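You operate a simulated robot arm through the tools that you are given. There is no shell and no other tool.

You run a simulated robot arm. Do the job below in one go: nothing can be reset, and whatever is moved stays where it is left.

TASK
Glue the brown felt seal on the scraper bar and clamp it till the glue sets.
Fine: bottle back in its stand, clamp open again; leave the other seal. Set down upright: black glue bottle.
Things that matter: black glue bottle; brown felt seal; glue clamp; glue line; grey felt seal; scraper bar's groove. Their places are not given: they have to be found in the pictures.

Only the result counts: the job must be done as asked and must still hold three seconds after the hand-in. Knocking over, shifting, dropping, spilling or breaking anything else fails it. Lids that push on must go on centred and level and be pressed home; caps that screw on are set level and turned clockwise until they are tight.

THE ROBOT
A 7-joint arm with a two-finger parallel gripper, fixed in place. Base frame: the origin is at the foot of the arm, x ahead of it, y to its left, z up; the work surface is at about z = 850. Lengths are in mm, angles in rad, forces in N, time in s.
With the tool pointing down near the work surface it reaches from about 240 to 680 mm from the base axis. Its first joint turns from -1.152 to 1.152 rad. Payload 2.4 kg.
The TCP is the grasp point between the finger pads, 30 mm short of the fingertips. In the tool frame z runs along the fingers and y along their closing line. Largest opening 94 mm; finger width 28, thickness 10; the body of the gripper, 50 by 96 mm, starts 55 mm behind the TCP.
Orientation is that of the tool frame in the base frame, as [roll, pitch, yaw] about the fixed x, y, z axes, in that order (R = Rz(yaw) Ry(pitch) Rx(roll)). With the fingers straight down and closing along the base's y, the tool's x points along the base's -x, its y along +y and its z along -z.

THE INTERFACE
- The arm moves only by the tool drive_tool. Its argument "motion" is a list of rows, each an object (a shift or turn left out is 0, a gripper value left out holds the last) with "offset": the shift along the tool's x, y, z in units of 40 mm (1.0 is 40 mm), a list of three; "angular": the turn, a rotation vector about the tool's x, y, z in units of 5 degrees (1.0 is 5 degrees), a list of three; "jaw": the gripper command, from -1 (shut) to 1 (fully open), values between in proportion. In form: [{"offset": [tx, ty, tz], "angular": [rx, ry, rz], "jaw": jaw}, ...]. A call has 1 to 20 rows; each row shifts and turns the commanded pose from where the row before left it, along the tool's axes as they then stand. A call with a number of a shift or a turn outside -1 to 1 is refused whole. Rows are played at 5 a second. More than 50 mm and 0.15 rad between two rows, or a gripper value outside its range, and nothing of the call is played. Where a pose cannot be reached the arm comes as near as it can. A force on the tool above 40 N (or 10 N above the force at the start of the call, whichever is more), or a blocked arm, ends the call early, and 0.2 s more pass. The fingers move at their own pace (about 153 mm/s each) and stop on an object; they squeeze with about 44 N. The grip force told is the motor's: it shows also when the fingers shut on nothing. Time passes only in rows, and 0.2 s behind the last, so rows that do not move let the fingers close. It gives the time, the measured TCP pose, the force on the tool (base axes), the opening and the grip force at its end, in the units of the frame above (readings bear some noise), with the torque about the TCP (base axes, N m) and any sound that the robot's microphone picked up.
- Cameras (640 x 400 px; columns grow to the right, rows downward): "scene" is fixed at [48.5, 490.2, 1456.6]; the picture's right is [-0.62, -0.79, 0.00], its down [-0.46, 0.36, -0.81] and it looks along [0.64, -0.50, -0.59] (base axes); focal length 363 px, centre (320, 200). "wrist" rides on the gripper at [76, 14, -103] in the tool frame; the picture's right is [-0.18, 0.98, 0.00], its down [-0.75, -0.14, -0.64] and it looks along [-0.63, -0.12, 0.77] (tool axes); focal length 243 px, centre (320, 200).
- snapshot(camera): a new picture of that camera. No time passes.
- measure_at(camera, pixels): there is no depth. For up to 12 entries [column, row, z] of the newest picture of that camera ("zoom" is the newest enlarged one), the place [x, y] in the base frame at which the ray of that pixel passes the height z, good to about 3 mm, but the place of the scene camera against the robot may be out by one fixed shift of up to 18 mm in any direction. No time passes.
- inspect(camera, box): a new picture of the part [left, top, right, bottom] of that camera's present view, enlarged. No time passes.
- sign_off(): hands the job in; it is judged then, once.

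Leave the gripper open and the arm clear of the work at the hand-in unless told otherwise.

The tools are called after ">>>" as a command line: name --argument value ..., lists and objects as JSON in quotes. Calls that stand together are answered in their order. drive_tool: Moves the arm, as the interface text tells. Its arguments: {"type":"object","properties":{"motion":{"type":"array","items":{"type":"object","properties":{"offset":{"type":"array","items":{"type":"number"}},"angular":{"type":"array","items":{"type":"number"}},"jaw":{"type":"number"}}}}},"required":["motion"]} The other tools are called the same way: snapshot (camera) takes a picture; measure_at (camera, pixels) gives the place at which the rays of pixels pass given heights; inspect (camera, box) takes an enlarged picture of a part of a camera's view; sign_off () hands the job in.

At the start:

```text
t: 0.0
eef_pos: [398.3, 94.4, 1181.9]
tool_rot: [3.141, 0.0, -3.141]
ft_force: [0.4, -0.5, 0.0]
ft_torque: [0.01, -0.03, -0.01]
opening: 93.9
gripper_force: 0.0
```

scene: 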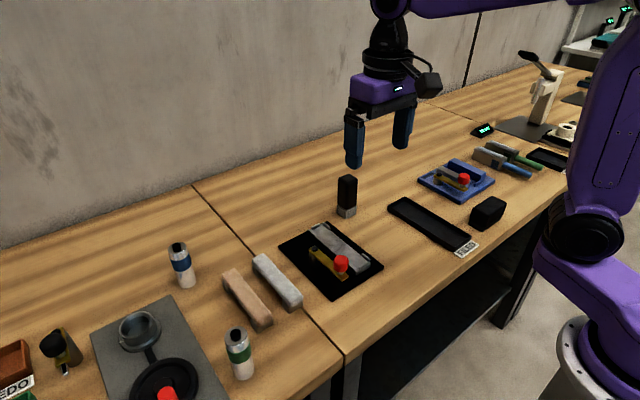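
wrist: 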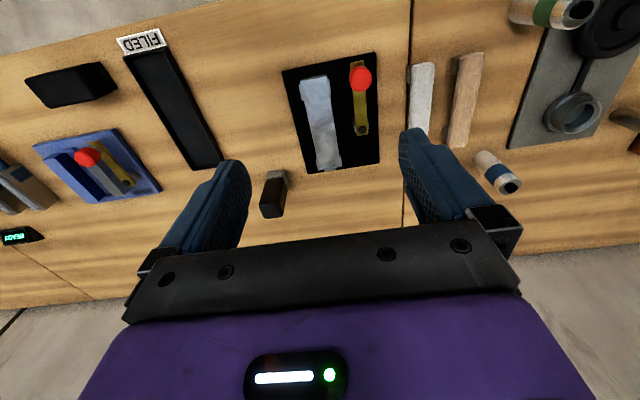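

I'll start by looking closely at both views to tell the objects apart.

>>> inspect --camera "scene" --box '[200, 160, 420, 300]'

>>> inspect --camera "scene" --box '[0, 220, 320, 400]'

>>> inspect --camera "scene" --box '[370, 100, 580, 260]'

>>> inspect --camera "wrist" --box '[220, 20, 420, 220]'

>>> inspect --camera "wrist" --box '[0, 20, 220, 280]'

>>> inspect --camera "wrist" --box '[400, 0, 640, 220]'

```text
2.86 times, centred on (310, 230) of scene
```

zoom: 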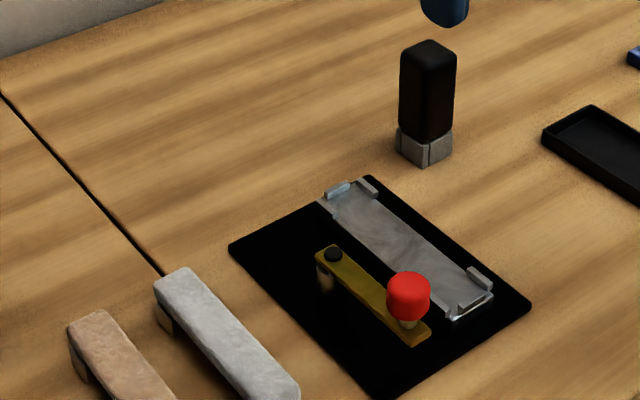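

```text
2.00 times, centred on (160, 310) of scene
```

zoom: 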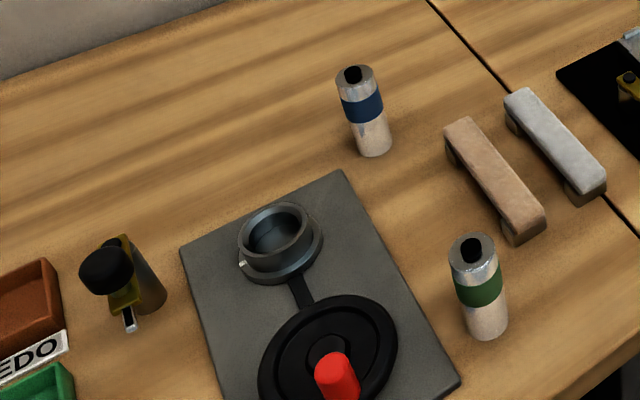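

```text
2.50 times, centred on (475, 180) of scene
```

zoom: 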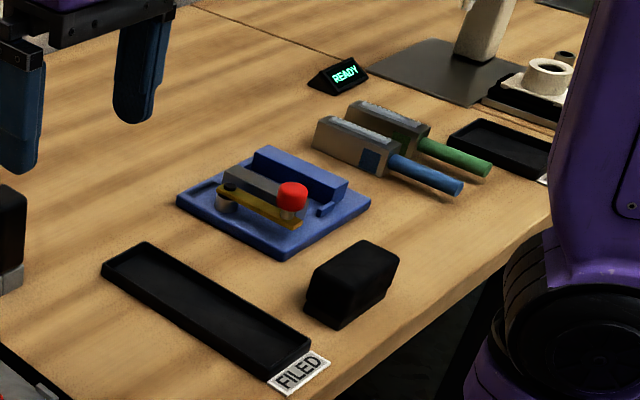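

```text
2.00 times, centred on (320, 120) of wrist
```

zoom: 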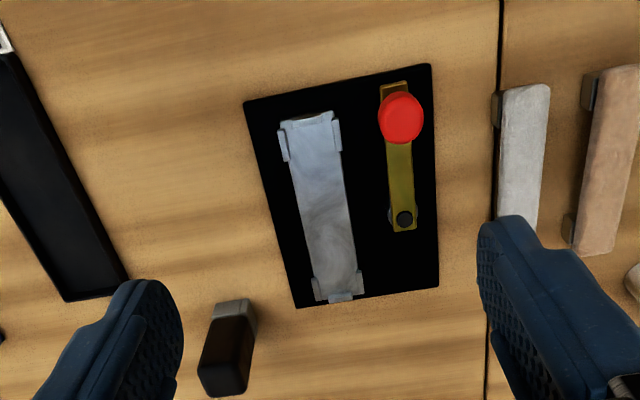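

```text
1.54 times, centred on (110, 150) of wrist
```

zoom: 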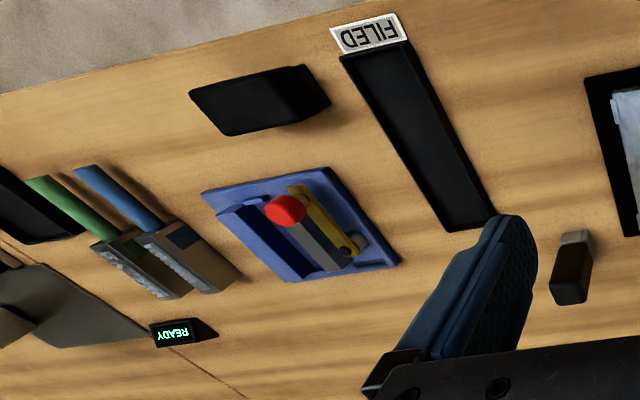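

```text
1.82 times, centred on (520, 110) of wrist
```

zoom: 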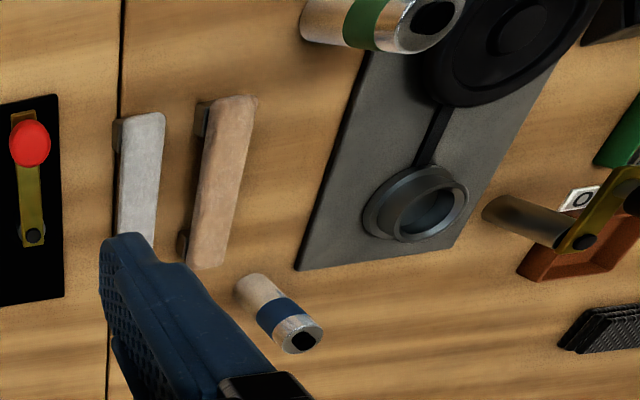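

I make out the following:
- a black plate with the grey scraper bar, and a yellow-armed clamp with a red knob beside it
- a grey and a brown bar-shaped seal, further left in y
- a black object in a grey base at scene (347,197), probably the glue bottle in its stand

Next I measure their rough places with the wrist camera.

>>> measure_at --camera "wrist" --pixels '[[275, 176, 850], [272, 210, 890], [302, 80, 860], [335, 165, 860], [360, 78, 890], [361, 130, 880], [284, 70, 850], [377, 162, 850], [425, 65, 870], [470, 55, 870], [455, 143, 870], [418, 128, 870]]'

>>> measure_at --camera "scene" --pixels '[[347, 215, 850], [347, 180, 900], [322, 228, 860], [360, 268, 860], [341, 264, 890], [315, 249, 880], [335, 298, 850], [325, 222, 850], [232, 275, 870], [264, 320, 870], [262, 260, 870], [294, 298, 870]]'

```text
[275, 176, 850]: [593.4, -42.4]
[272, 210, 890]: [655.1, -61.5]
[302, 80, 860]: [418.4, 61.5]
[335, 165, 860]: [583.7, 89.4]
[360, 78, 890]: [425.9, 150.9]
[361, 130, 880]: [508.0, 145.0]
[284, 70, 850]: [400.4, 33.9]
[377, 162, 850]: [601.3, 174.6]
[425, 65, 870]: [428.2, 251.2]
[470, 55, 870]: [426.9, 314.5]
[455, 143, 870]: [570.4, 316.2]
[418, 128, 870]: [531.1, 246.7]
```

```text
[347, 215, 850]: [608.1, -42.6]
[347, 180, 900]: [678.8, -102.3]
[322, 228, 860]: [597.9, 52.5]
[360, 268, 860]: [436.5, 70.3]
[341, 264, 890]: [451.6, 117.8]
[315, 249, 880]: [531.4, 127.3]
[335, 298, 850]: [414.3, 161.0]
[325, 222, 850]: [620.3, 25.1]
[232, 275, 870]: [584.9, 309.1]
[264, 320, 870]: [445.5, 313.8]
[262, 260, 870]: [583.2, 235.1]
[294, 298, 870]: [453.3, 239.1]
```

Next I move the gripper back and down for a closer wrist view of the plate, the bar and the clamp. It stays well above everything.

>>> drive_tool --motion '[{"offset": [0.37, 0.23, 0.84], "jaw": 1}, {"offset": [0.37, 0.23, 0.84]}, {"offset": [0.37, 0.23, 0.84]}, {"offset": [0.37, 0.23, 0.84]}]'

>>> snapshot --camera "wrist"

>>> inspect --camera "wrist" --box '[220, 80, 420, 260]'

```text
t: 1.0
eef_pos: [337.5, 130.8, 1046.2]
tool_rot: [-3.142, 0.002, -3.141]
ft_force: [0.0, 0.5, 0.3]
ft_torque: [0.01, 0.02, 0.01]
opening: 94.1
gripper_force: 0.1
```

```text
taken
```

wrist: 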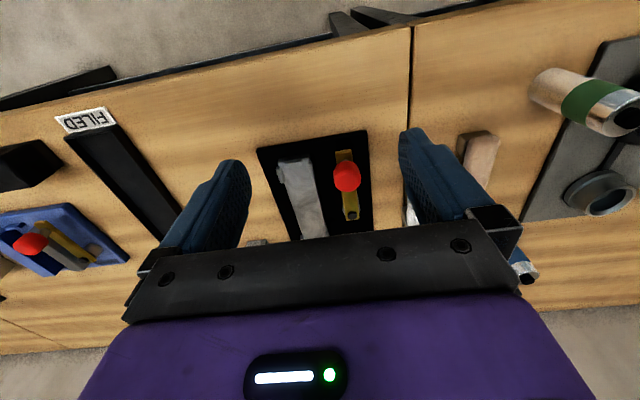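

```text
2.22 times, centred on (320, 170) of wrist
```

zoom: 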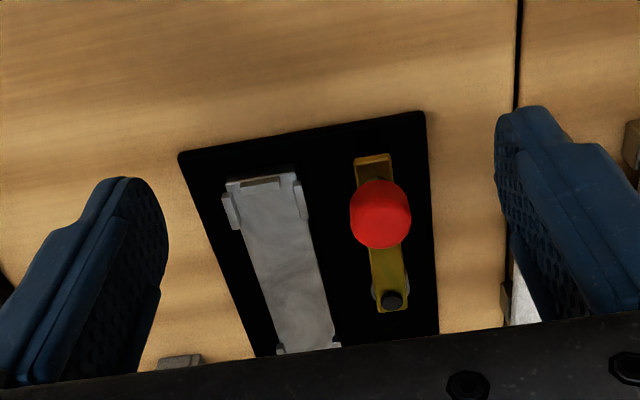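

The bar is partly hidden by the gripper body. I move forward and a bit lower, so that the plate fills the upper half of the wrist view.

>>> drive_tool --motion '[{"offset": [-0.94, -0.29, 0.2]}, {"offset": [-0.94, -0.29, 0.2]}, {"offset": [-0.94, -0.29, 0.4]}, {"offset": [-0.94, -0.29, 0.4]}]'

>>> snapshot --camera "wrist"

>>> inspect --camera "wrist" --box '[230, 40, 430, 240]'

>>> snapshot --camera "scene"

```text
t: 2.0
eef_pos: [488.1, 84.5, 999.0]
tool_rot: [3.141, -0.001, -3.14]
ft_force: [-0.6, 0.5, -0.1]
ft_torque: [0.01, -0.02, 0.05]
opening: 94.2
gripper_force: 0.0
```

```text
taken
```

wrist: 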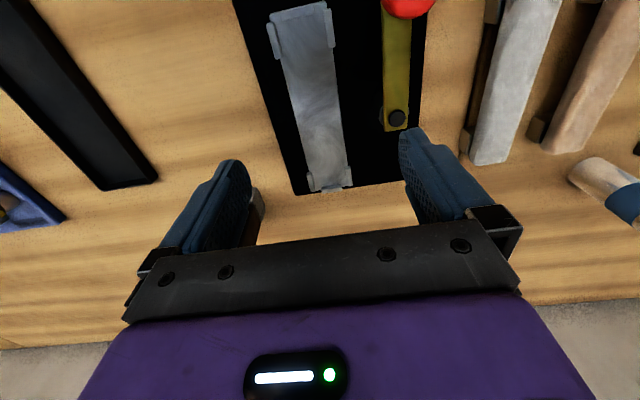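

```text
2.00 times, centred on (330, 140) of wrist
```

zoom: 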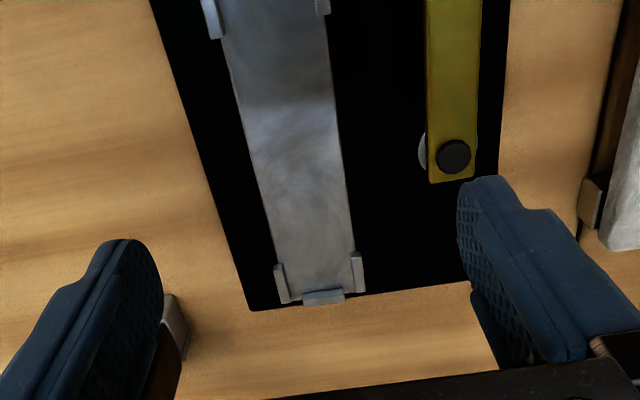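

```text
taken
```

scene: 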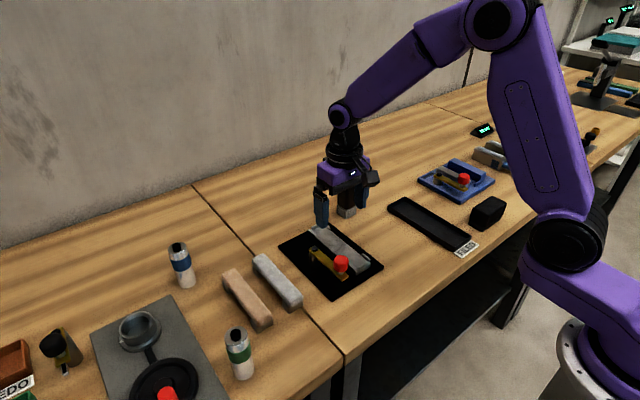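

The bar has raised corner stops, so it forms a shallow bed for a seal. The clamp is a yellow swing arm with a black pivot bolt and a red knob. Next I look at the black object near (595,-42).

>>> drive_tool --motion '[{"offset": [0, -0.2, -0.6]}, {"offset": [-0.5, -0.75, -0.4]}, {"offset": [-0.5, -0.75, 0]}, {"offset": [-0.5, -0.75, 0]}, {"offset": [-0.5, -0.65, 0]}]'

>>> snapshot --camera "wrist"

>>> inspect --camera "wrist" --box '[230, 60, 430, 240]'

```text
t: 3.2
eef_pos: [568.0, -40.9, 1038.1]
tool_rot: [-3.141, -0.002, -3.141]
ft_force: [0.5, 0.4, 0.8]
ft_torque: [0.01, 0.0, -0.02]
opening: 93.8
gripper_force: 0.0
```

```text
taken
```

wrist: 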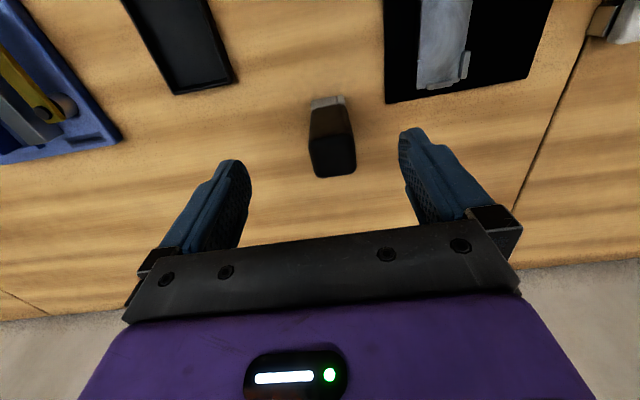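

```text
2.22 times, centred on (330, 150) of wrist
```

zoom: 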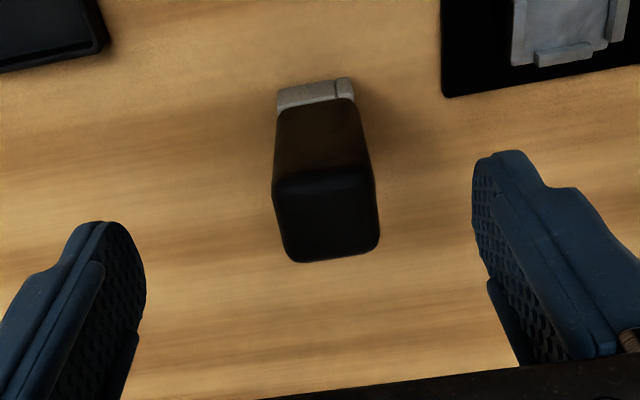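

The black object is a squarish bottle seated in a grey cup stand. I measure its base and its top corners at several heights.

>>> measure_at --camera "zoom" --pixels '[[278, 91, 850], [350, 77, 850], [278, 112, 870], [354, 98, 870], [274, 180, 940], [368, 170, 940], [380, 245, 940], [290, 262, 940], [274, 180, 950], [368, 170, 950], [380, 245, 950], [290, 262, 950]]'

```text
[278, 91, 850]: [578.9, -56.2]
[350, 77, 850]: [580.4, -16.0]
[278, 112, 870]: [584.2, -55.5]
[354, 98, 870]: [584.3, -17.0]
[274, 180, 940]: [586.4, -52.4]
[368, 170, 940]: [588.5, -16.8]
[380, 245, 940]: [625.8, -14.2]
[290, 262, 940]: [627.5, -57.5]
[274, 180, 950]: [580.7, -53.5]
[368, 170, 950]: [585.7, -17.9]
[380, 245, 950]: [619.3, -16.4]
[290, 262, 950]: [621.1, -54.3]
```

The stand is about 40 mm wide, centred near (602,-36). The bottle is about 36 mm square, with its top near z=945. Next I move over the seals.

>>> drive_tool --motion '[{"offset": [0.27, 0.96, 0]}, {"offset": [0.27, 0.96, 0]}, {"offset": [0.27, 0.96, 0]}, {"offset": [0.27, 0.96, 0]}, {"offset": [0.27, 0.96, 0]}, {"offset": [0.27, 0.96, 0]}, {"offset": [0.27, 0.96, 0]}, {"offset": [0.27, 0.96, 0]}, {"offset": [0.27, 0.96, 0]}]'

>>> snapshot --camera "wrist"

>>> inspect --camera "wrist" --box '[230, 40, 430, 220]'

>>> inspect --camera "scene" --box '[270, 200, 400, 300]'

```text
t: 5.2
eef_pos: [472.4, 304.9, 1037.8]
tool_rot: [-3.141, -0.001, -3.14]
ft_force: [-0.4, 0.1, 0.2]
ft_torque: [0.01, -0.01, -0.03]
opening: 93.8
gripper_force: 0.1
```

```text
taken
```

wrist: 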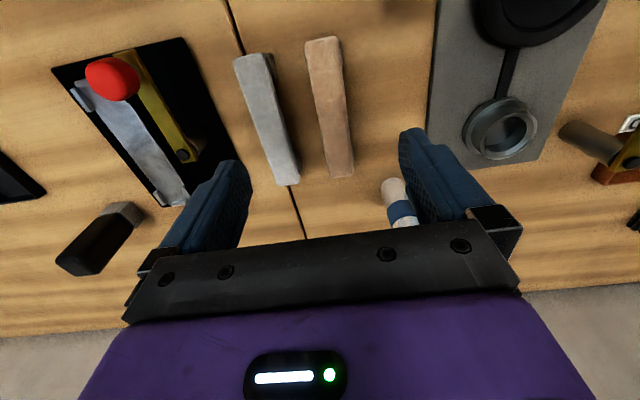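

```text
2.22 times, centred on (330, 130) of wrist
```

zoom: 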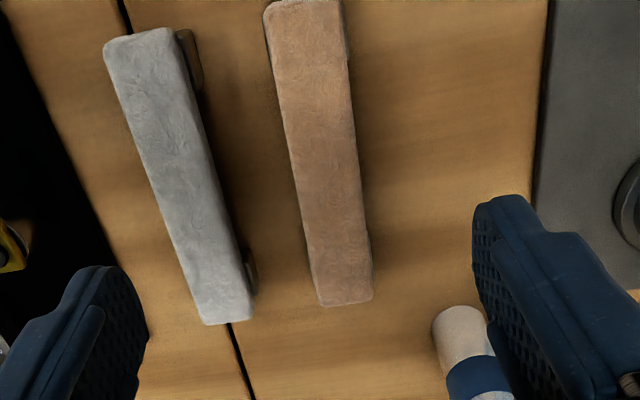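

```text
4.00 times, centred on (335, 250) of scene
```

zoom: 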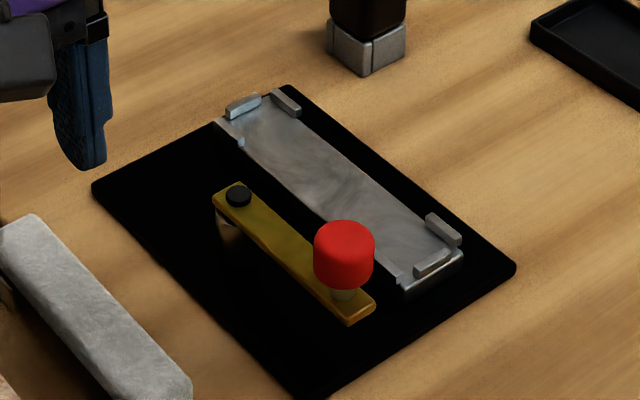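

The brown seal seems to rest on two small blocks, and I need heights. I back off and tilt the hand 40° forward, so that the wrist camera looks at the seal ends from the side.

>>> drive_tool --motion '[{"offset": [0.77, 0, 0.2]}, {"offset": [0.77, 0, 0.2]}, {"offset": [0.77, 0, 0.3]}, {"angular": [0, -1, 0]}, {"angular": [0, -1, 0]}, {"angular": [0, -1, 0]}, {"angular": [0, -1, 0]}, {"angular": [0, -1, 0]}, {"angular": [0, -1, 0]}, {"angular": [0, -1, 0]}, {"angular": [0, -1, 0]}]'

>>> snapshot --camera "wrist"

>>> inspect --camera "wrist" --box '[160, 40, 400, 200]'

```text
t: 7.6
eef_pos: [380.2, 305.6, 1011.6]
tool_rot: [3.139, 0.698, -3.141]
ft_force: [0.5, 0.2, 0.5]
ft_torque: [0.01, -0.01, 0.02]
opening: 94.1
gripper_force: 0.1
```

```text
taken
```

wrist: 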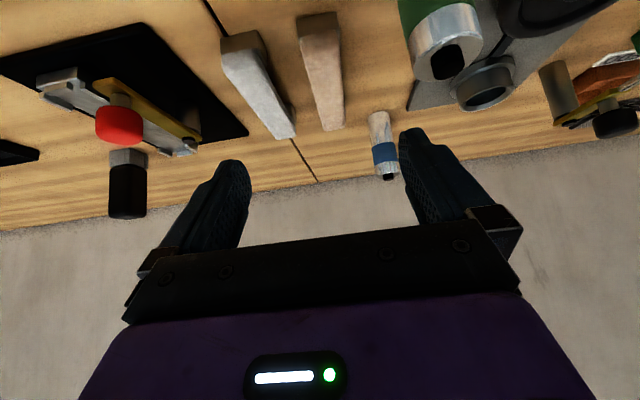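

```text
2.50 times, centred on (280, 120) of wrist
```

zoom: 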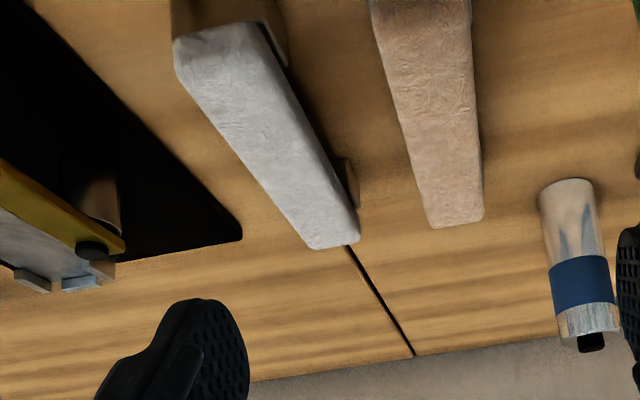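

Side views work. Before lowering the hand I check where the green-banded bottle stands.

>>> measure_at --camera "wrist" --pixels '[[400, 20, 900], [440, 60, 920], [378, 110, 850], [300, 20, 870], [337, 15, 870], [320, 130, 870], [345, 127, 870], [222, 48, 870], [250, 35, 870], [291, 135, 870]]'

>>> measure_at --camera "scene" --pixels '[[243, 378, 850], [187, 287, 850]]'

```text
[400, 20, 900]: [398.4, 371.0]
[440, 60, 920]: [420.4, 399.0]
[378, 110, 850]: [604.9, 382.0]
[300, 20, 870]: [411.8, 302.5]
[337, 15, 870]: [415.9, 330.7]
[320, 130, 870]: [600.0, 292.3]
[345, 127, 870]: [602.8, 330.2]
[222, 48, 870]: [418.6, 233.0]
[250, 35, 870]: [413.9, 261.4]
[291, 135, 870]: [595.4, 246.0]
```

```text
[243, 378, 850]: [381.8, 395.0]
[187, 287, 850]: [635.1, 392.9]
```

The green-banded bottle stands near (390,393), so I first move to the right (-y), away from it, and then lower for a flatter look at both seals.

>>> drive_tool --motion '[{"offset": [0, -0.75, 0]}, {"offset": [0, -0.5, 0]}, {"offset": [0.37, 0, 0.34]}, {"offset": [0.37, 0, 0.34]}, {"offset": [0.37, 0, 0.34]}, {"offset": [0.37, 0, 0.34]}]'

>>> snapshot --camera "wrist"

>>> inspect --camera "wrist" --box '[280, 0, 440, 110]'

>>> inspect --camera "wrist" --box '[60, 0, 280, 140]'

```text
t: 9.0
eef_pos: [369.4, 254.9, 932.5]
tool_rot: [3.141, 0.699, 3.141]
ft_force: [-0.3, -0.5, 0.6]
ft_torque: [0.03, 0.0, 0.01]
opening: 93.7
gripper_force: 0.1
```

```text
taken
```

wrist: 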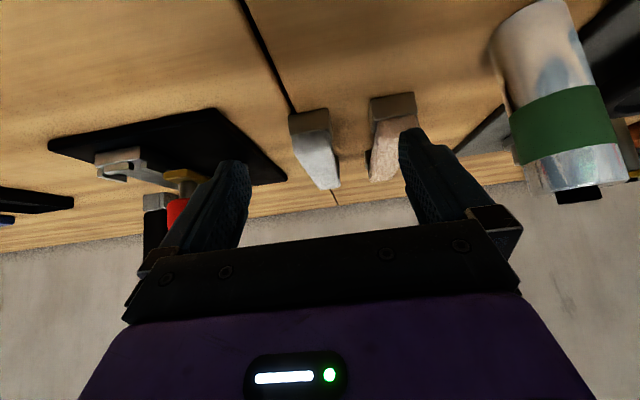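

```text
3.64 times, centred on (360, 55) of wrist
```

zoom: 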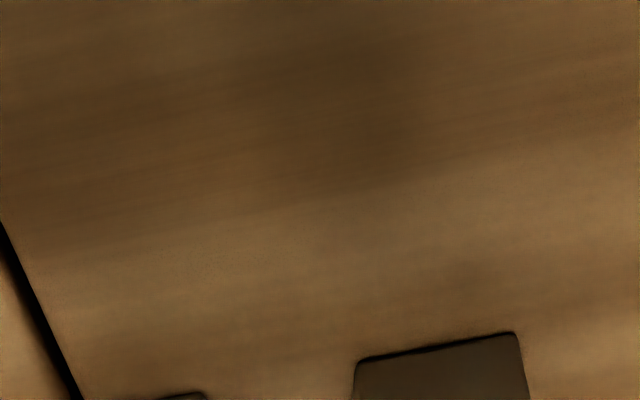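

```text
2.86 times, centred on (170, 70) of wrist
```

zoom: 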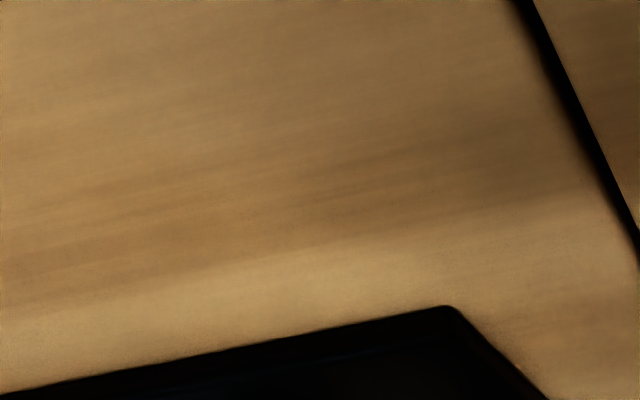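

>>> inspect --camera "wrist" --box '[270, 70, 440, 200]'

>>> inspect --camera "wrist" --box '[40, 100, 260, 240]'

```text
3.08 times, centred on (355, 135) of wrist
```

zoom: 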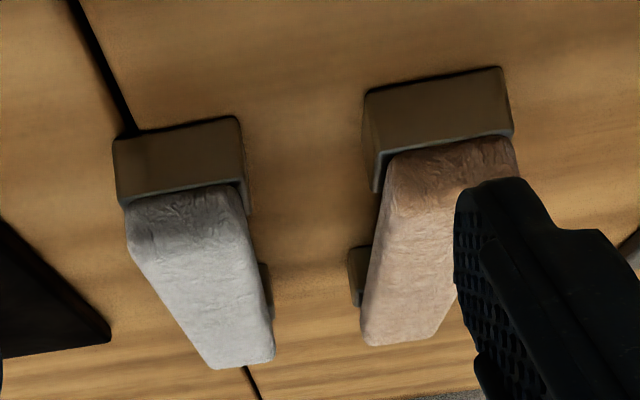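

```text
2.86 times, centred on (150, 170) of wrist
```

zoom: 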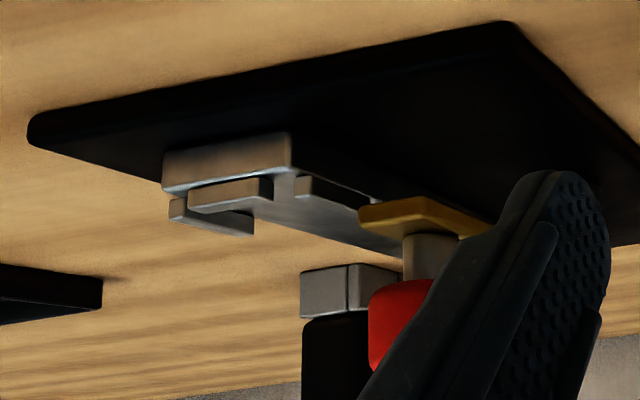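

Each seal rests on two blocks, and the bar is a raised block with end and side tabs. I measure heights by matching front-face points.

>>> measure_at --camera "wrist" --pixels '[[393, 96, 850], [393, 116.5, 865], [393, 116.5, 870], [393, 116.5, 875], [398, 117, 870], [398, 137, 880], [398, 137, 885], [398, 137, 890], [396, 117, 868], [378, 131, 885], [405, 129, 885], [389, 113, 870]]'

>>> measure_at --camera "zoom" --pixels '[[163, 152, 856], [290, 133, 856], [163, 190, 870], [290, 168, 870], [190, 210, 876], [270, 195, 876], [170, 218, 878], [255, 235, 878], [362, 215, 890], [458, 200, 890], [30, 118, 850], [510, 25, 850]]'

```text
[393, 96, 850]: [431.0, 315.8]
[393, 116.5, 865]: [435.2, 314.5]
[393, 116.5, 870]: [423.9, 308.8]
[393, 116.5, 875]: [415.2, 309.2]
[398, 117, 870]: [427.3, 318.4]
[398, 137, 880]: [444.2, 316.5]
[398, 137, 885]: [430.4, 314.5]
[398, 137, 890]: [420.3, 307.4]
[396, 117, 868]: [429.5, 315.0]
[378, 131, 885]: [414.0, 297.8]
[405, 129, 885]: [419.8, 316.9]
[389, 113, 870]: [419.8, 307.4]
```

```text
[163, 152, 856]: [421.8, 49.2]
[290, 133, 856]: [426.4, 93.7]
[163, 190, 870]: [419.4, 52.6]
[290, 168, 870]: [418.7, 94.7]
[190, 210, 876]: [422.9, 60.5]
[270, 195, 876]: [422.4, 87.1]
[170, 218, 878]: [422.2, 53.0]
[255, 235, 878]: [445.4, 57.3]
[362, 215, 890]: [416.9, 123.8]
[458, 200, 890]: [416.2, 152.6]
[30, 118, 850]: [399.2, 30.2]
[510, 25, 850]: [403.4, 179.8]
```

Rough values: block tops at about z=867, the seal from about 867 to 884, and the bar top at about 869. Next I slide sideways, staying clear, to look at the clamp and bar end-on.

>>> drive_tool --motion '[{"offset": [0, -0.97, 0]}, {"offset": [0, -0.97, 0]}, {"offset": [0, -0.97, 0]}, {"offset": [0, -0.97, 0]}]'

>>> snapshot --camera "wrist"

>>> inspect --camera "wrist" --box '[240, 70, 420, 210]'

```text
t: 10.0
eef_pos: [371.2, 100.7, 933.5]
tool_rot: [3.142, 0.697, -3.139]
ft_force: [-0.2, -0.5, 0.1]
ft_torque: [0.01, 0.01, 0.03]
opening: 94.1
gripper_force: 0.1
```

```text
taken
```

wrist: 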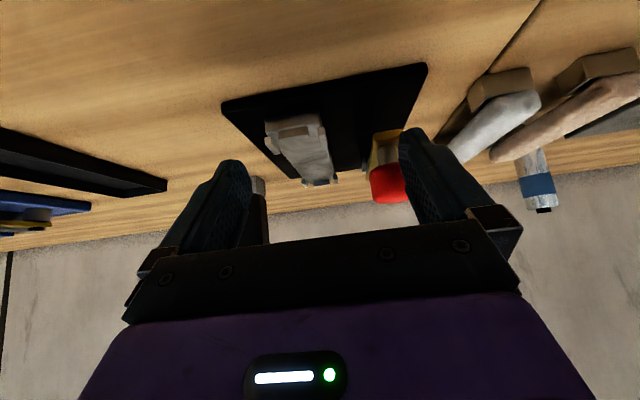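

```text
2.86 times, centred on (330, 140) of wrist
```

zoom: 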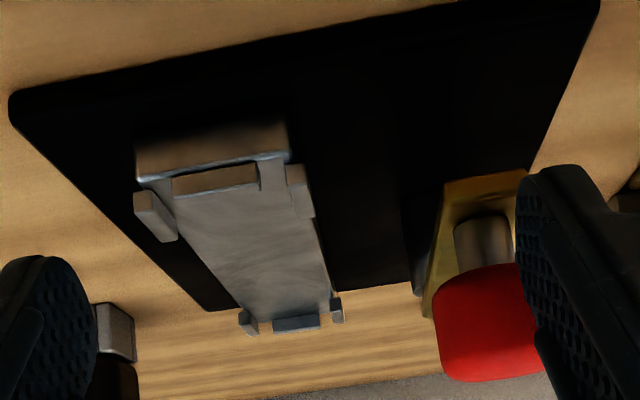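

The clamp knob is half hidden behind the finger. I shift 40 mm in +y to see the arm's height.

>>> drive_tool --motion '[{"offset": [0, 0.9, 0]}, {"offset": [0, 0.3, 0]}]'

>>> inspect --camera "wrist" --box '[220, 70, 400, 210]'

```text
t: 10.6
eef_pos: [372.5, 149.3, 933.1]
tool_rot: [-3.141, 0.699, -3.141]
ft_force: [0.0, -0.3, -1.4]
ft_torque: [-0.02, 0.04, -0.03]
opening: 94.1
gripper_force: 0.1
```

```text
2.86 times, centred on (310, 140) of wrist
```

zoom: 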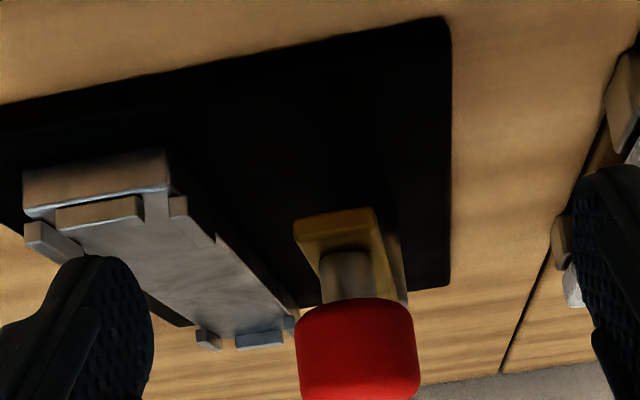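

Next come precise views from straight above. I lift, turn the hand back to vertical, and move to about (440,110,1040).

>>> drive_tool --motion '[{"offset": [-0.57, 0, -0.68]}, {"offset": [-0.57, 0, -0.68]}, {"offset": [-0.57, 0, -0.68]}, {"angular": [0, 1, 0]}, {"angular": [0, 1, 0]}, {"angular": [0, 1, 0]}, {"angular": [0, 1, 0]}, {"angular": [0, 1, 0]}, {"angular": [0, 1, 0]}, {"angular": [0, 1, 0]}, {"angular": [0, 1, 0]}, {"offset": [-0.85, -0.5, 0]}, {"offset": [-0.85, -0.5, 0]}, {"offset": [0, 0, 0]}]'

>>> snapshot --camera "wrist"

>>> inspect --camera "wrist" --box '[240, 60, 400, 220]'

```text
t: 13.6
eef_pos: [436.8, 107.7, 1038.0]
tool_rot: [3.141, -0.001, 3.14]
ft_force: [-0.2, 1.2, -0.2]
ft_torque: [-0.01, -0.03, 0.01]
opening: 93.7
gripper_force: 0.1
```

```text
taken
```

wrist: 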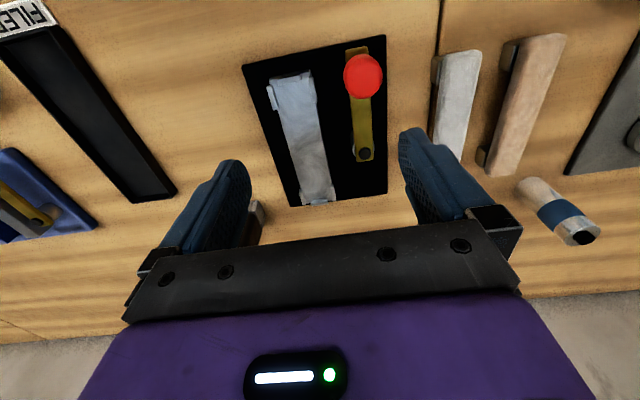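

```text
2.50 times, centred on (320, 140) of wrist
```

zoom: 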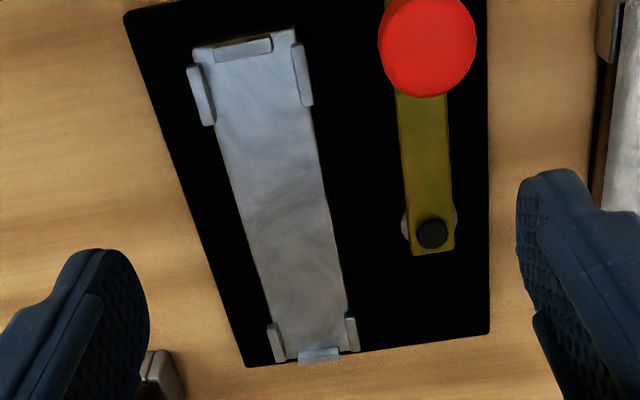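

I measure the bar, the tabs, the pivot bolt and the knob from this zoom.

>>> measure_at --camera "zoom" --pixels '[[192, 48, 869], [295, 30, 869], [283, 360, 869], [352, 350, 869], [213, 122, 869], [300, 106, 869], [283, 330, 869], [346, 320, 869], [244, 48, 877], [320, 352, 877], [432, 234, 897], [428, 40, 925]]'

>>> measure_at --camera "wrist" --pixels '[[529, 38, 884], [565, 37, 884], [487, 169, 884], [513, 176, 884], [441, 52, 884], [479, 52, 884], [432, 140, 884], [468, 146, 884]]'

```text
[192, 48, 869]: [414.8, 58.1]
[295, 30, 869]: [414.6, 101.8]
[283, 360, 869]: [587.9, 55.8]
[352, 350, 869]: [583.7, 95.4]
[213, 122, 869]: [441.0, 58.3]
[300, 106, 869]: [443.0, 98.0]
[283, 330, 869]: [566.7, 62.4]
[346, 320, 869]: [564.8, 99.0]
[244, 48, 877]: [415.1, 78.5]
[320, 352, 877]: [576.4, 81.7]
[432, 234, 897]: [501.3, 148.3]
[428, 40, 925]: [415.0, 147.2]
```

```text
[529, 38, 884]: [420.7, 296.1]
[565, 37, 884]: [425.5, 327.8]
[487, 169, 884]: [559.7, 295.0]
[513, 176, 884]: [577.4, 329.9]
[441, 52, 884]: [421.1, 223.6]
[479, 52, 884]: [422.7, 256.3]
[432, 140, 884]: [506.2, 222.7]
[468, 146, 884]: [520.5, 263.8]
```

The readings scatter by a few mm, so I check whether repeating a pixel averages out the noise.

>>> measure_at --camera "zoom" --pixels '[[192, 48, 869], [192, 48, 869], [192, 48, 869], [192, 48, 869], [295, 30, 869], [295, 30, 869], [295, 30, 869], [295, 30, 869], [432, 234, 897], [432, 234, 897], [432, 234, 897], [432, 234, 897]]'

```text
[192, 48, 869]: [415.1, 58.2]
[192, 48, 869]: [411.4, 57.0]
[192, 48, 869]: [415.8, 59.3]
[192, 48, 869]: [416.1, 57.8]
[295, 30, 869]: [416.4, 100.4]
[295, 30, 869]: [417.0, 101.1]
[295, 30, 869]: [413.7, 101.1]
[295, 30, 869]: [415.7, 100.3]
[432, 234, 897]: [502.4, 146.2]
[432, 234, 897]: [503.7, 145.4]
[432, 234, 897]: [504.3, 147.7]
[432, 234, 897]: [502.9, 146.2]
```

Repeats scatter by only about 1.5 mm, so averaging works. The tool axis also projects onto column 320 of the wrist view, which lets me centre by sight. I now go above the bottle at about (604,-35).

>>> drive_tool --motion '[{"offset": [-0.696, -0.596, 0]}, {"offset": [-0.696, -0.596, 0]}, {"offset": [-0.696, -0.596, 0]}, {"offset": [-0.696, -0.596, 0]}, {"offset": [-0.696, -0.596, 0]}, {"offset": [-0.696, -0.596, 0]}, {}]'

>>> snapshot --camera "wrist"

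>>> inspect --camera "wrist" --box '[240, 60, 400, 220]'

>>> inspect --camera "scene" --box '[290, 100, 450, 240]'

```text
t: 15.2
eef_pos: [605.3, -33.8, 1039.7]
tool_rot: [3.142, 0.0, 3.14]
ft_force: [-0.2, -0.7, 0.8]
ft_torque: [-0.01, -0.02, 0.03]
opening: 94.3
gripper_force: 0.1
```

```text
taken
```

wrist: 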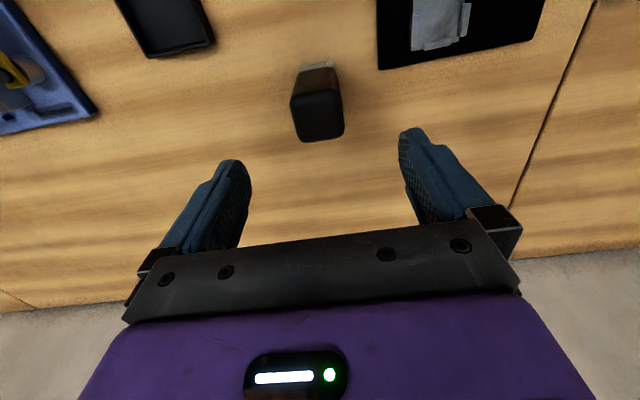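

```text
2.50 times, centred on (320, 140) of wrist
```

zoom: 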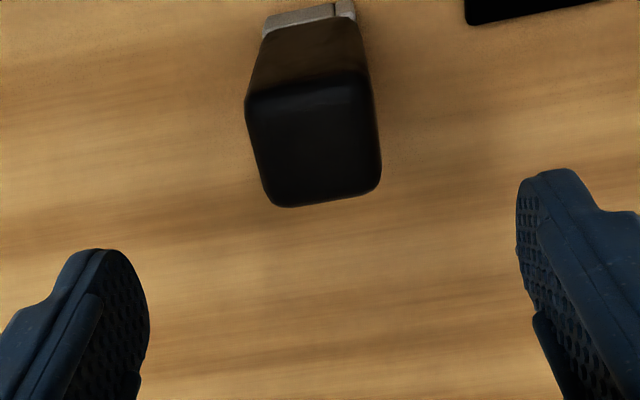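

```text
2.86 times, centred on (370, 170) of scene
```

zoom: 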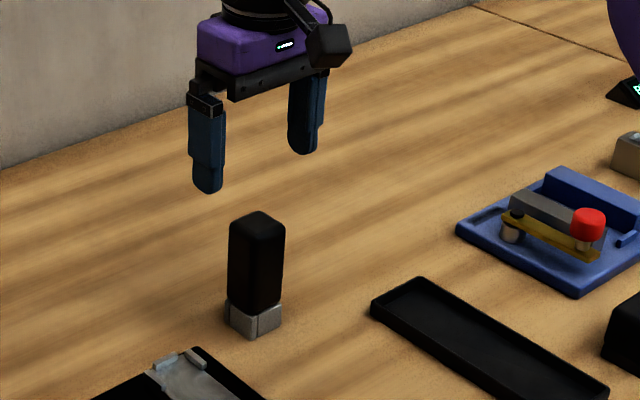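

The bottle's top centre is at (318.5,118), almost exactly on the tool axis. I descend to z≈912 with the fingers either side of the bottle, then check before closing.

>>> drive_tool --motion '[{"offset": [0, -0.02, 0.8]}, {"offset": [0, 0, 0.8]}, {"offset": [0, 0, 0.8]}, {"offset": [0, 0, 0.5]}, {"offset": [0, 0, 0.28]}, {}]'

>>> snapshot --camera "wrist"

>>> snapshot --camera "scene"

```text
t: 16.6
eef_pos: [604.1, -34.7, 912.1]
tool_rot: [-3.14, -0.001, 3.141]
ft_force: [-0.8, 0.5, 0.6]
ft_torque: [0.01, -0.02, 0.0]
opening: 93.7
gripper_force: 0.1
```

```text
taken
```

wrist: 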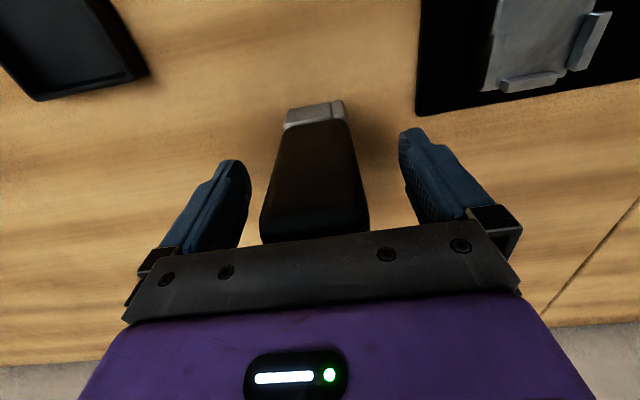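

```text
taken
```

scene: 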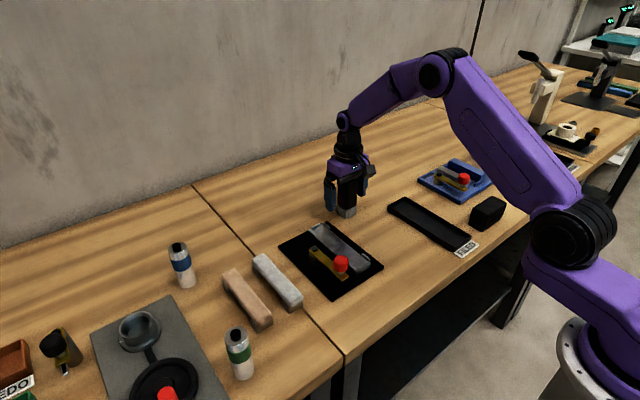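

The bottle stands centred between the fingers. I close the gripper on it.

>>> drive_tool --motion '[{"jaw": -1}, {"jaw": -1}, {"jaw": -1}, {"jaw": -1}]'

```text
t: 17.6
eef_pos: [604.2, -35.8, 912.5]
tool_rot: [3.141, -0.002, -3.141]
ft_force: [0.1, 0.0, -0.3]
ft_torque: [0.02, 0.0, -0.03]
opening: 43.9
gripper_force: 44.3
```

It holds at a 43.9 mm opening. I lift straight up, gently at first, and look at what comes out of the stand.

>>> drive_tool --motion '[{"offset": [0, 0, -0.15]}, {"offset": [0, 0, -0.25]}, {"offset": [0, 0, -0.4]}, {"offset": [0, 0, -0.6]}, {"offset": [0, 0, -0.6]}, {}]'

>>> inspect --camera "scene" --box '[290, 120, 430, 240]'

>>> snapshot --camera "wrist"

```text
t: 19.0
eef_pos: [604.3, -36.2, 991.1]
tool_rot: [-3.141, -0.001, 3.141]
ft_force: [0.2, 0.1, -0.9]
ft_torque: [-0.03, -0.01, 0.01]
opening: 44.0
gripper_force: 44.1
```

```text
3.33 times, centred on (360, 180) of scene
```

zoom: 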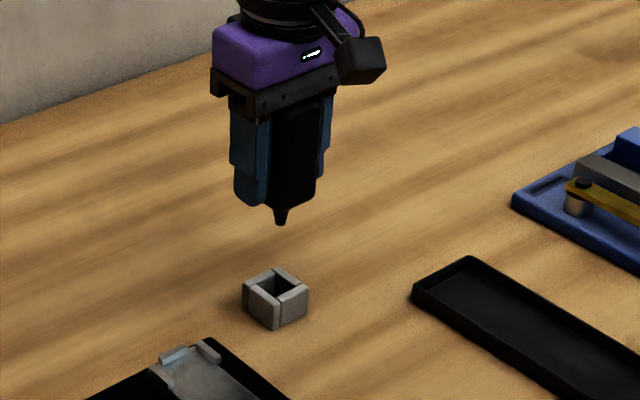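

```text
taken
```

wrist: 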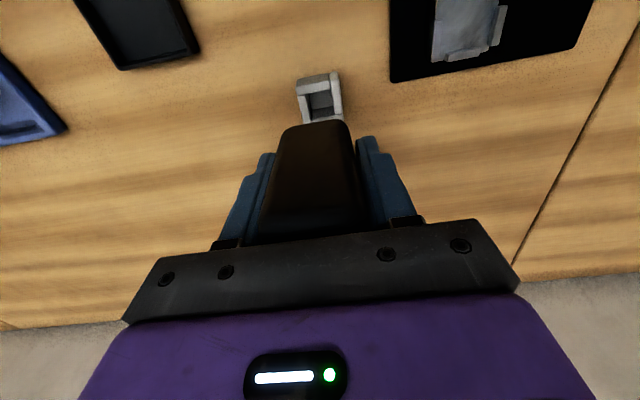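

The bottle is carried nozzle-down, and the stand is a hollow square cup. I zoom in hard to find the nozzle tip height relative to the hand.

>>> inspect --camera "scene" --box '[315, 160, 379, 224]'

>>> inspect --camera "wrist" --box '[280, 60, 360, 130]'

```text
6.25 times, centred on (347, 192) of scene
```

zoom: 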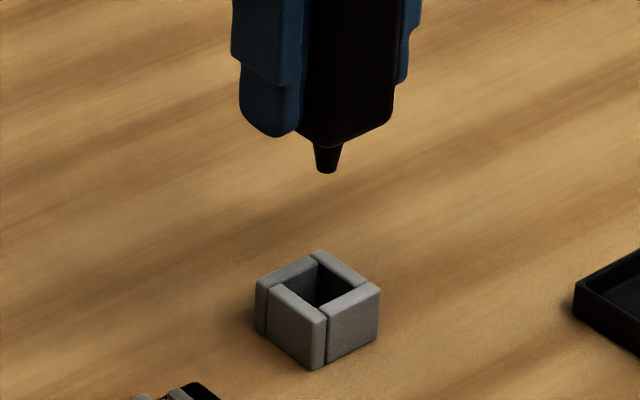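

```text
5.71 times, centred on (320, 95) of wrist
```

zoom: 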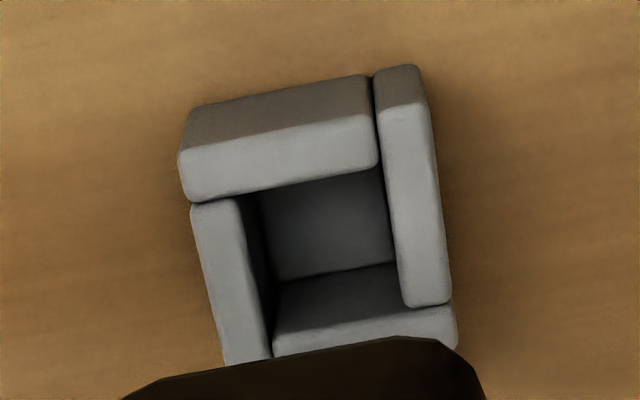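

The nozzle tip comes out at about 55–56 mm below the TCP, and the bottle body rests on the cup walls. I carry the bottle high to the far end of the bar, about (570,79), and look.

>>> drive_tool --motion '[{"offset": [0.17, 0.575, 0]}, {"offset": [0.17, 0.575, 0]}, {"offset": [0.17, 0.575, 0]}, {"offset": [0.17, 0.575, 0]}, {"offset": [0.17, 0.575, 0]}, {}]'

>>> snapshot --camera "wrist"

>>> inspect --camera "wrist" --box '[220, 0, 420, 130]'

>>> inspect --camera "scene" --box '[270, 140, 400, 270]'

```text
t: 20.4
eef_pos: [570.3, 81.2, 991.6]
tool_rot: [3.141, 0.0, -3.141]
ft_force: [-0.4, 0.8, -0.7]
ft_torque: [0.01, -0.01, -0.01]
opening: 43.8
gripper_force: 44.6
```

```text
taken
```

wrist: 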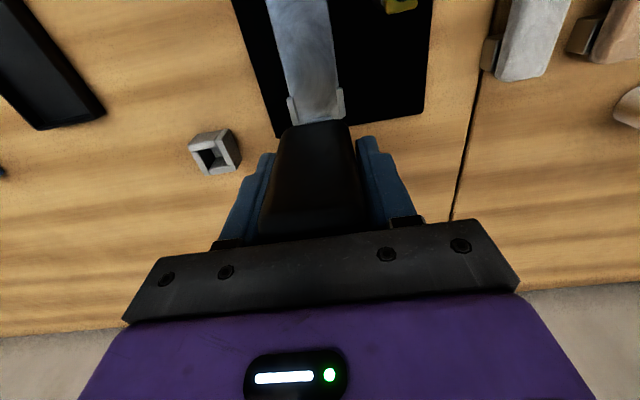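

```text
3.08 times, centred on (320, 65) of wrist
```

zoom: 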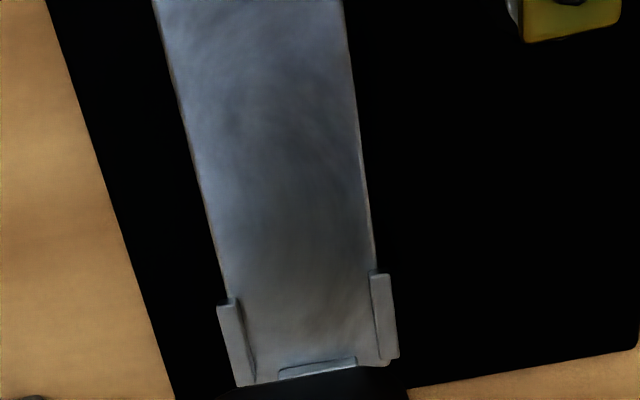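

```text
3.08 times, centred on (335, 205) of scene
```

zoom: 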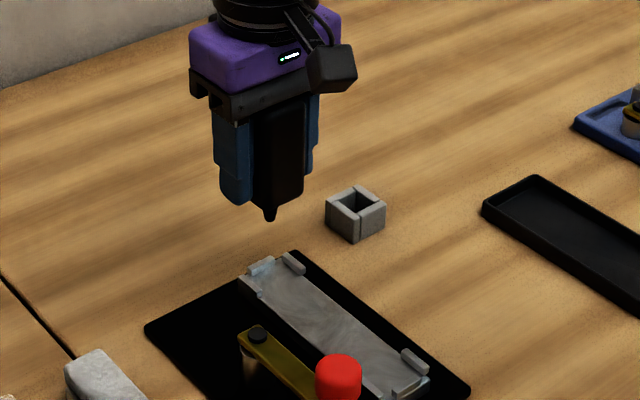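

The bar's centre line runs at about y=78 here, with inner tab ends near x=420 and x=575. I lower the tip above the far end of the groove to z≈940 and check in the scene view.

>>> drive_tool --motion '[{"offset": [0.15, -0.08, 0.4]}, {"offset": [0, 0, 0.5]}, {"offset": [0, 0, 0.4]}, {}]'

>>> inspect --camera "scene" --box '[295, 195, 375, 275]'

>>> inspect --camera "wrist" --box '[220, 0, 420, 130]'

```text
t: 21.4
eef_pos: [562.5, 76.7, 940.2]
tool_rot: [-3.141, -0.001, 3.14]
ft_force: [0.3, -1.0, -1.6]
ft_torque: [-0.02, -0.01, -0.01]
opening: 43.5
gripper_force: 44.0
```

```text
5.00 times, centred on (335, 235) of scene
```

zoom: 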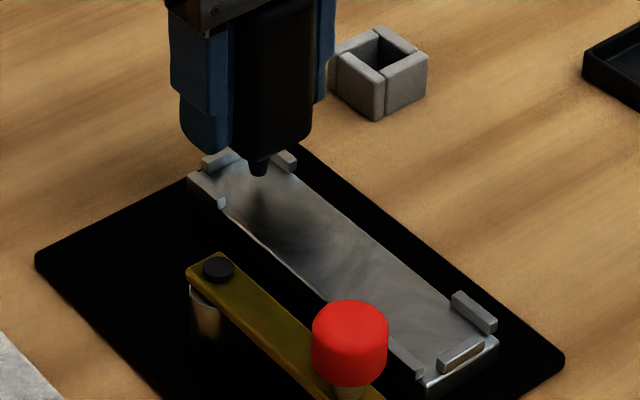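

```text
3.08 times, centred on (320, 65) of wrist
```

zoom: 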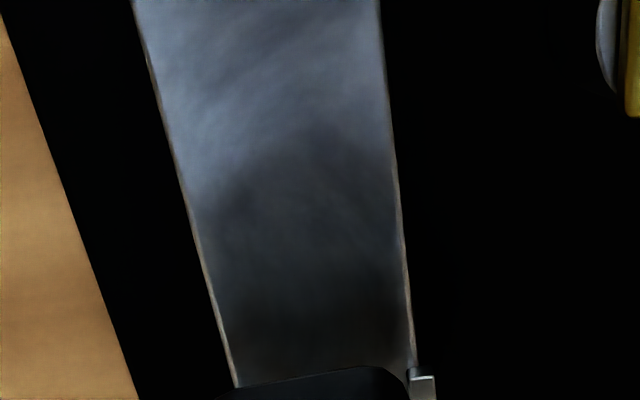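

I zoom closer on the tip and the far end of the bar.

>>> inspect --camera "scene" --box '[300, 210, 350, 245]'

>>> inspect --camera "scene" --box '[330, 230, 380, 275]'

```text
11.43 times, centred on (325, 228) of scene
```

zoom: 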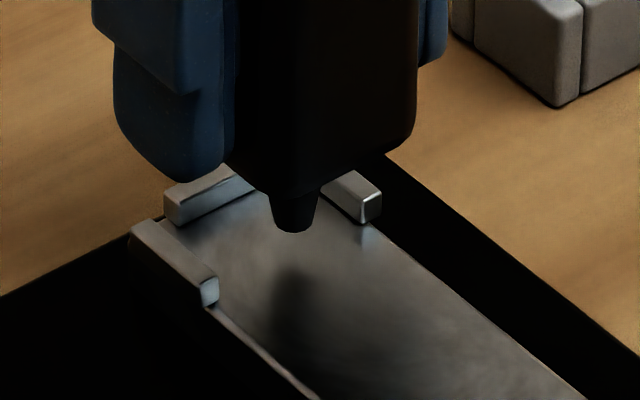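

```text
8.89 times, centred on (355, 252) of scene
```

zoom: 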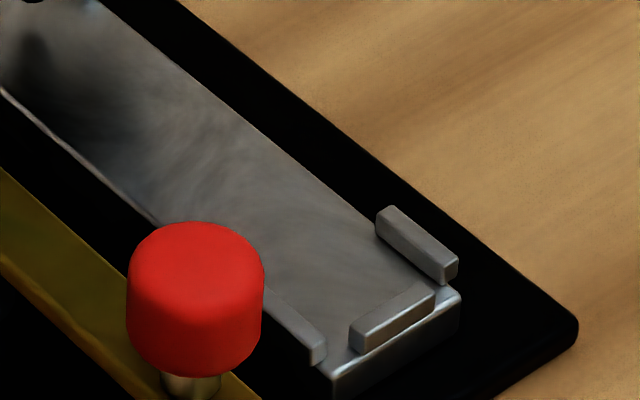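

The tip and its blurred reflection on the bar show it hovering only a few mm up. I lower in small steps and watch the gap and the force.

>>> drive_tool --motion '[{"offset": [0, 0, 0.08]}, {}]'

>>> inspect --camera "scene" --box '[300, 210, 350, 245]'

```text
t: 22.0
eef_pos: [564.3, 76.5, 936.2]
tool_rot: [3.141, 0.001, -3.14]
ft_force: [0.2, 0.2, -0.2]
ft_torque: [0.02, -0.01, 0.02]
opening: 43.9
gripper_force: 43.8
```

```text
11.43 times, centred on (325, 228) of scene
```

zoom: 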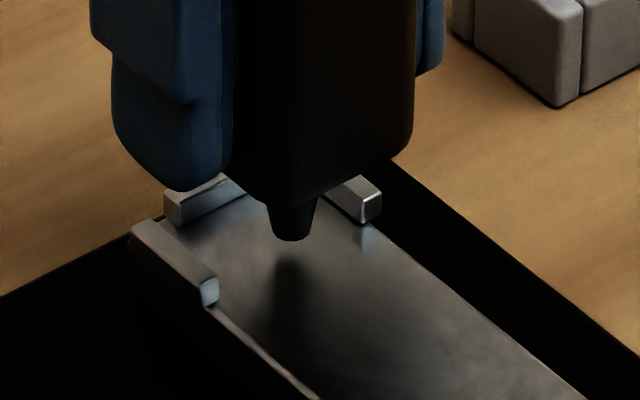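

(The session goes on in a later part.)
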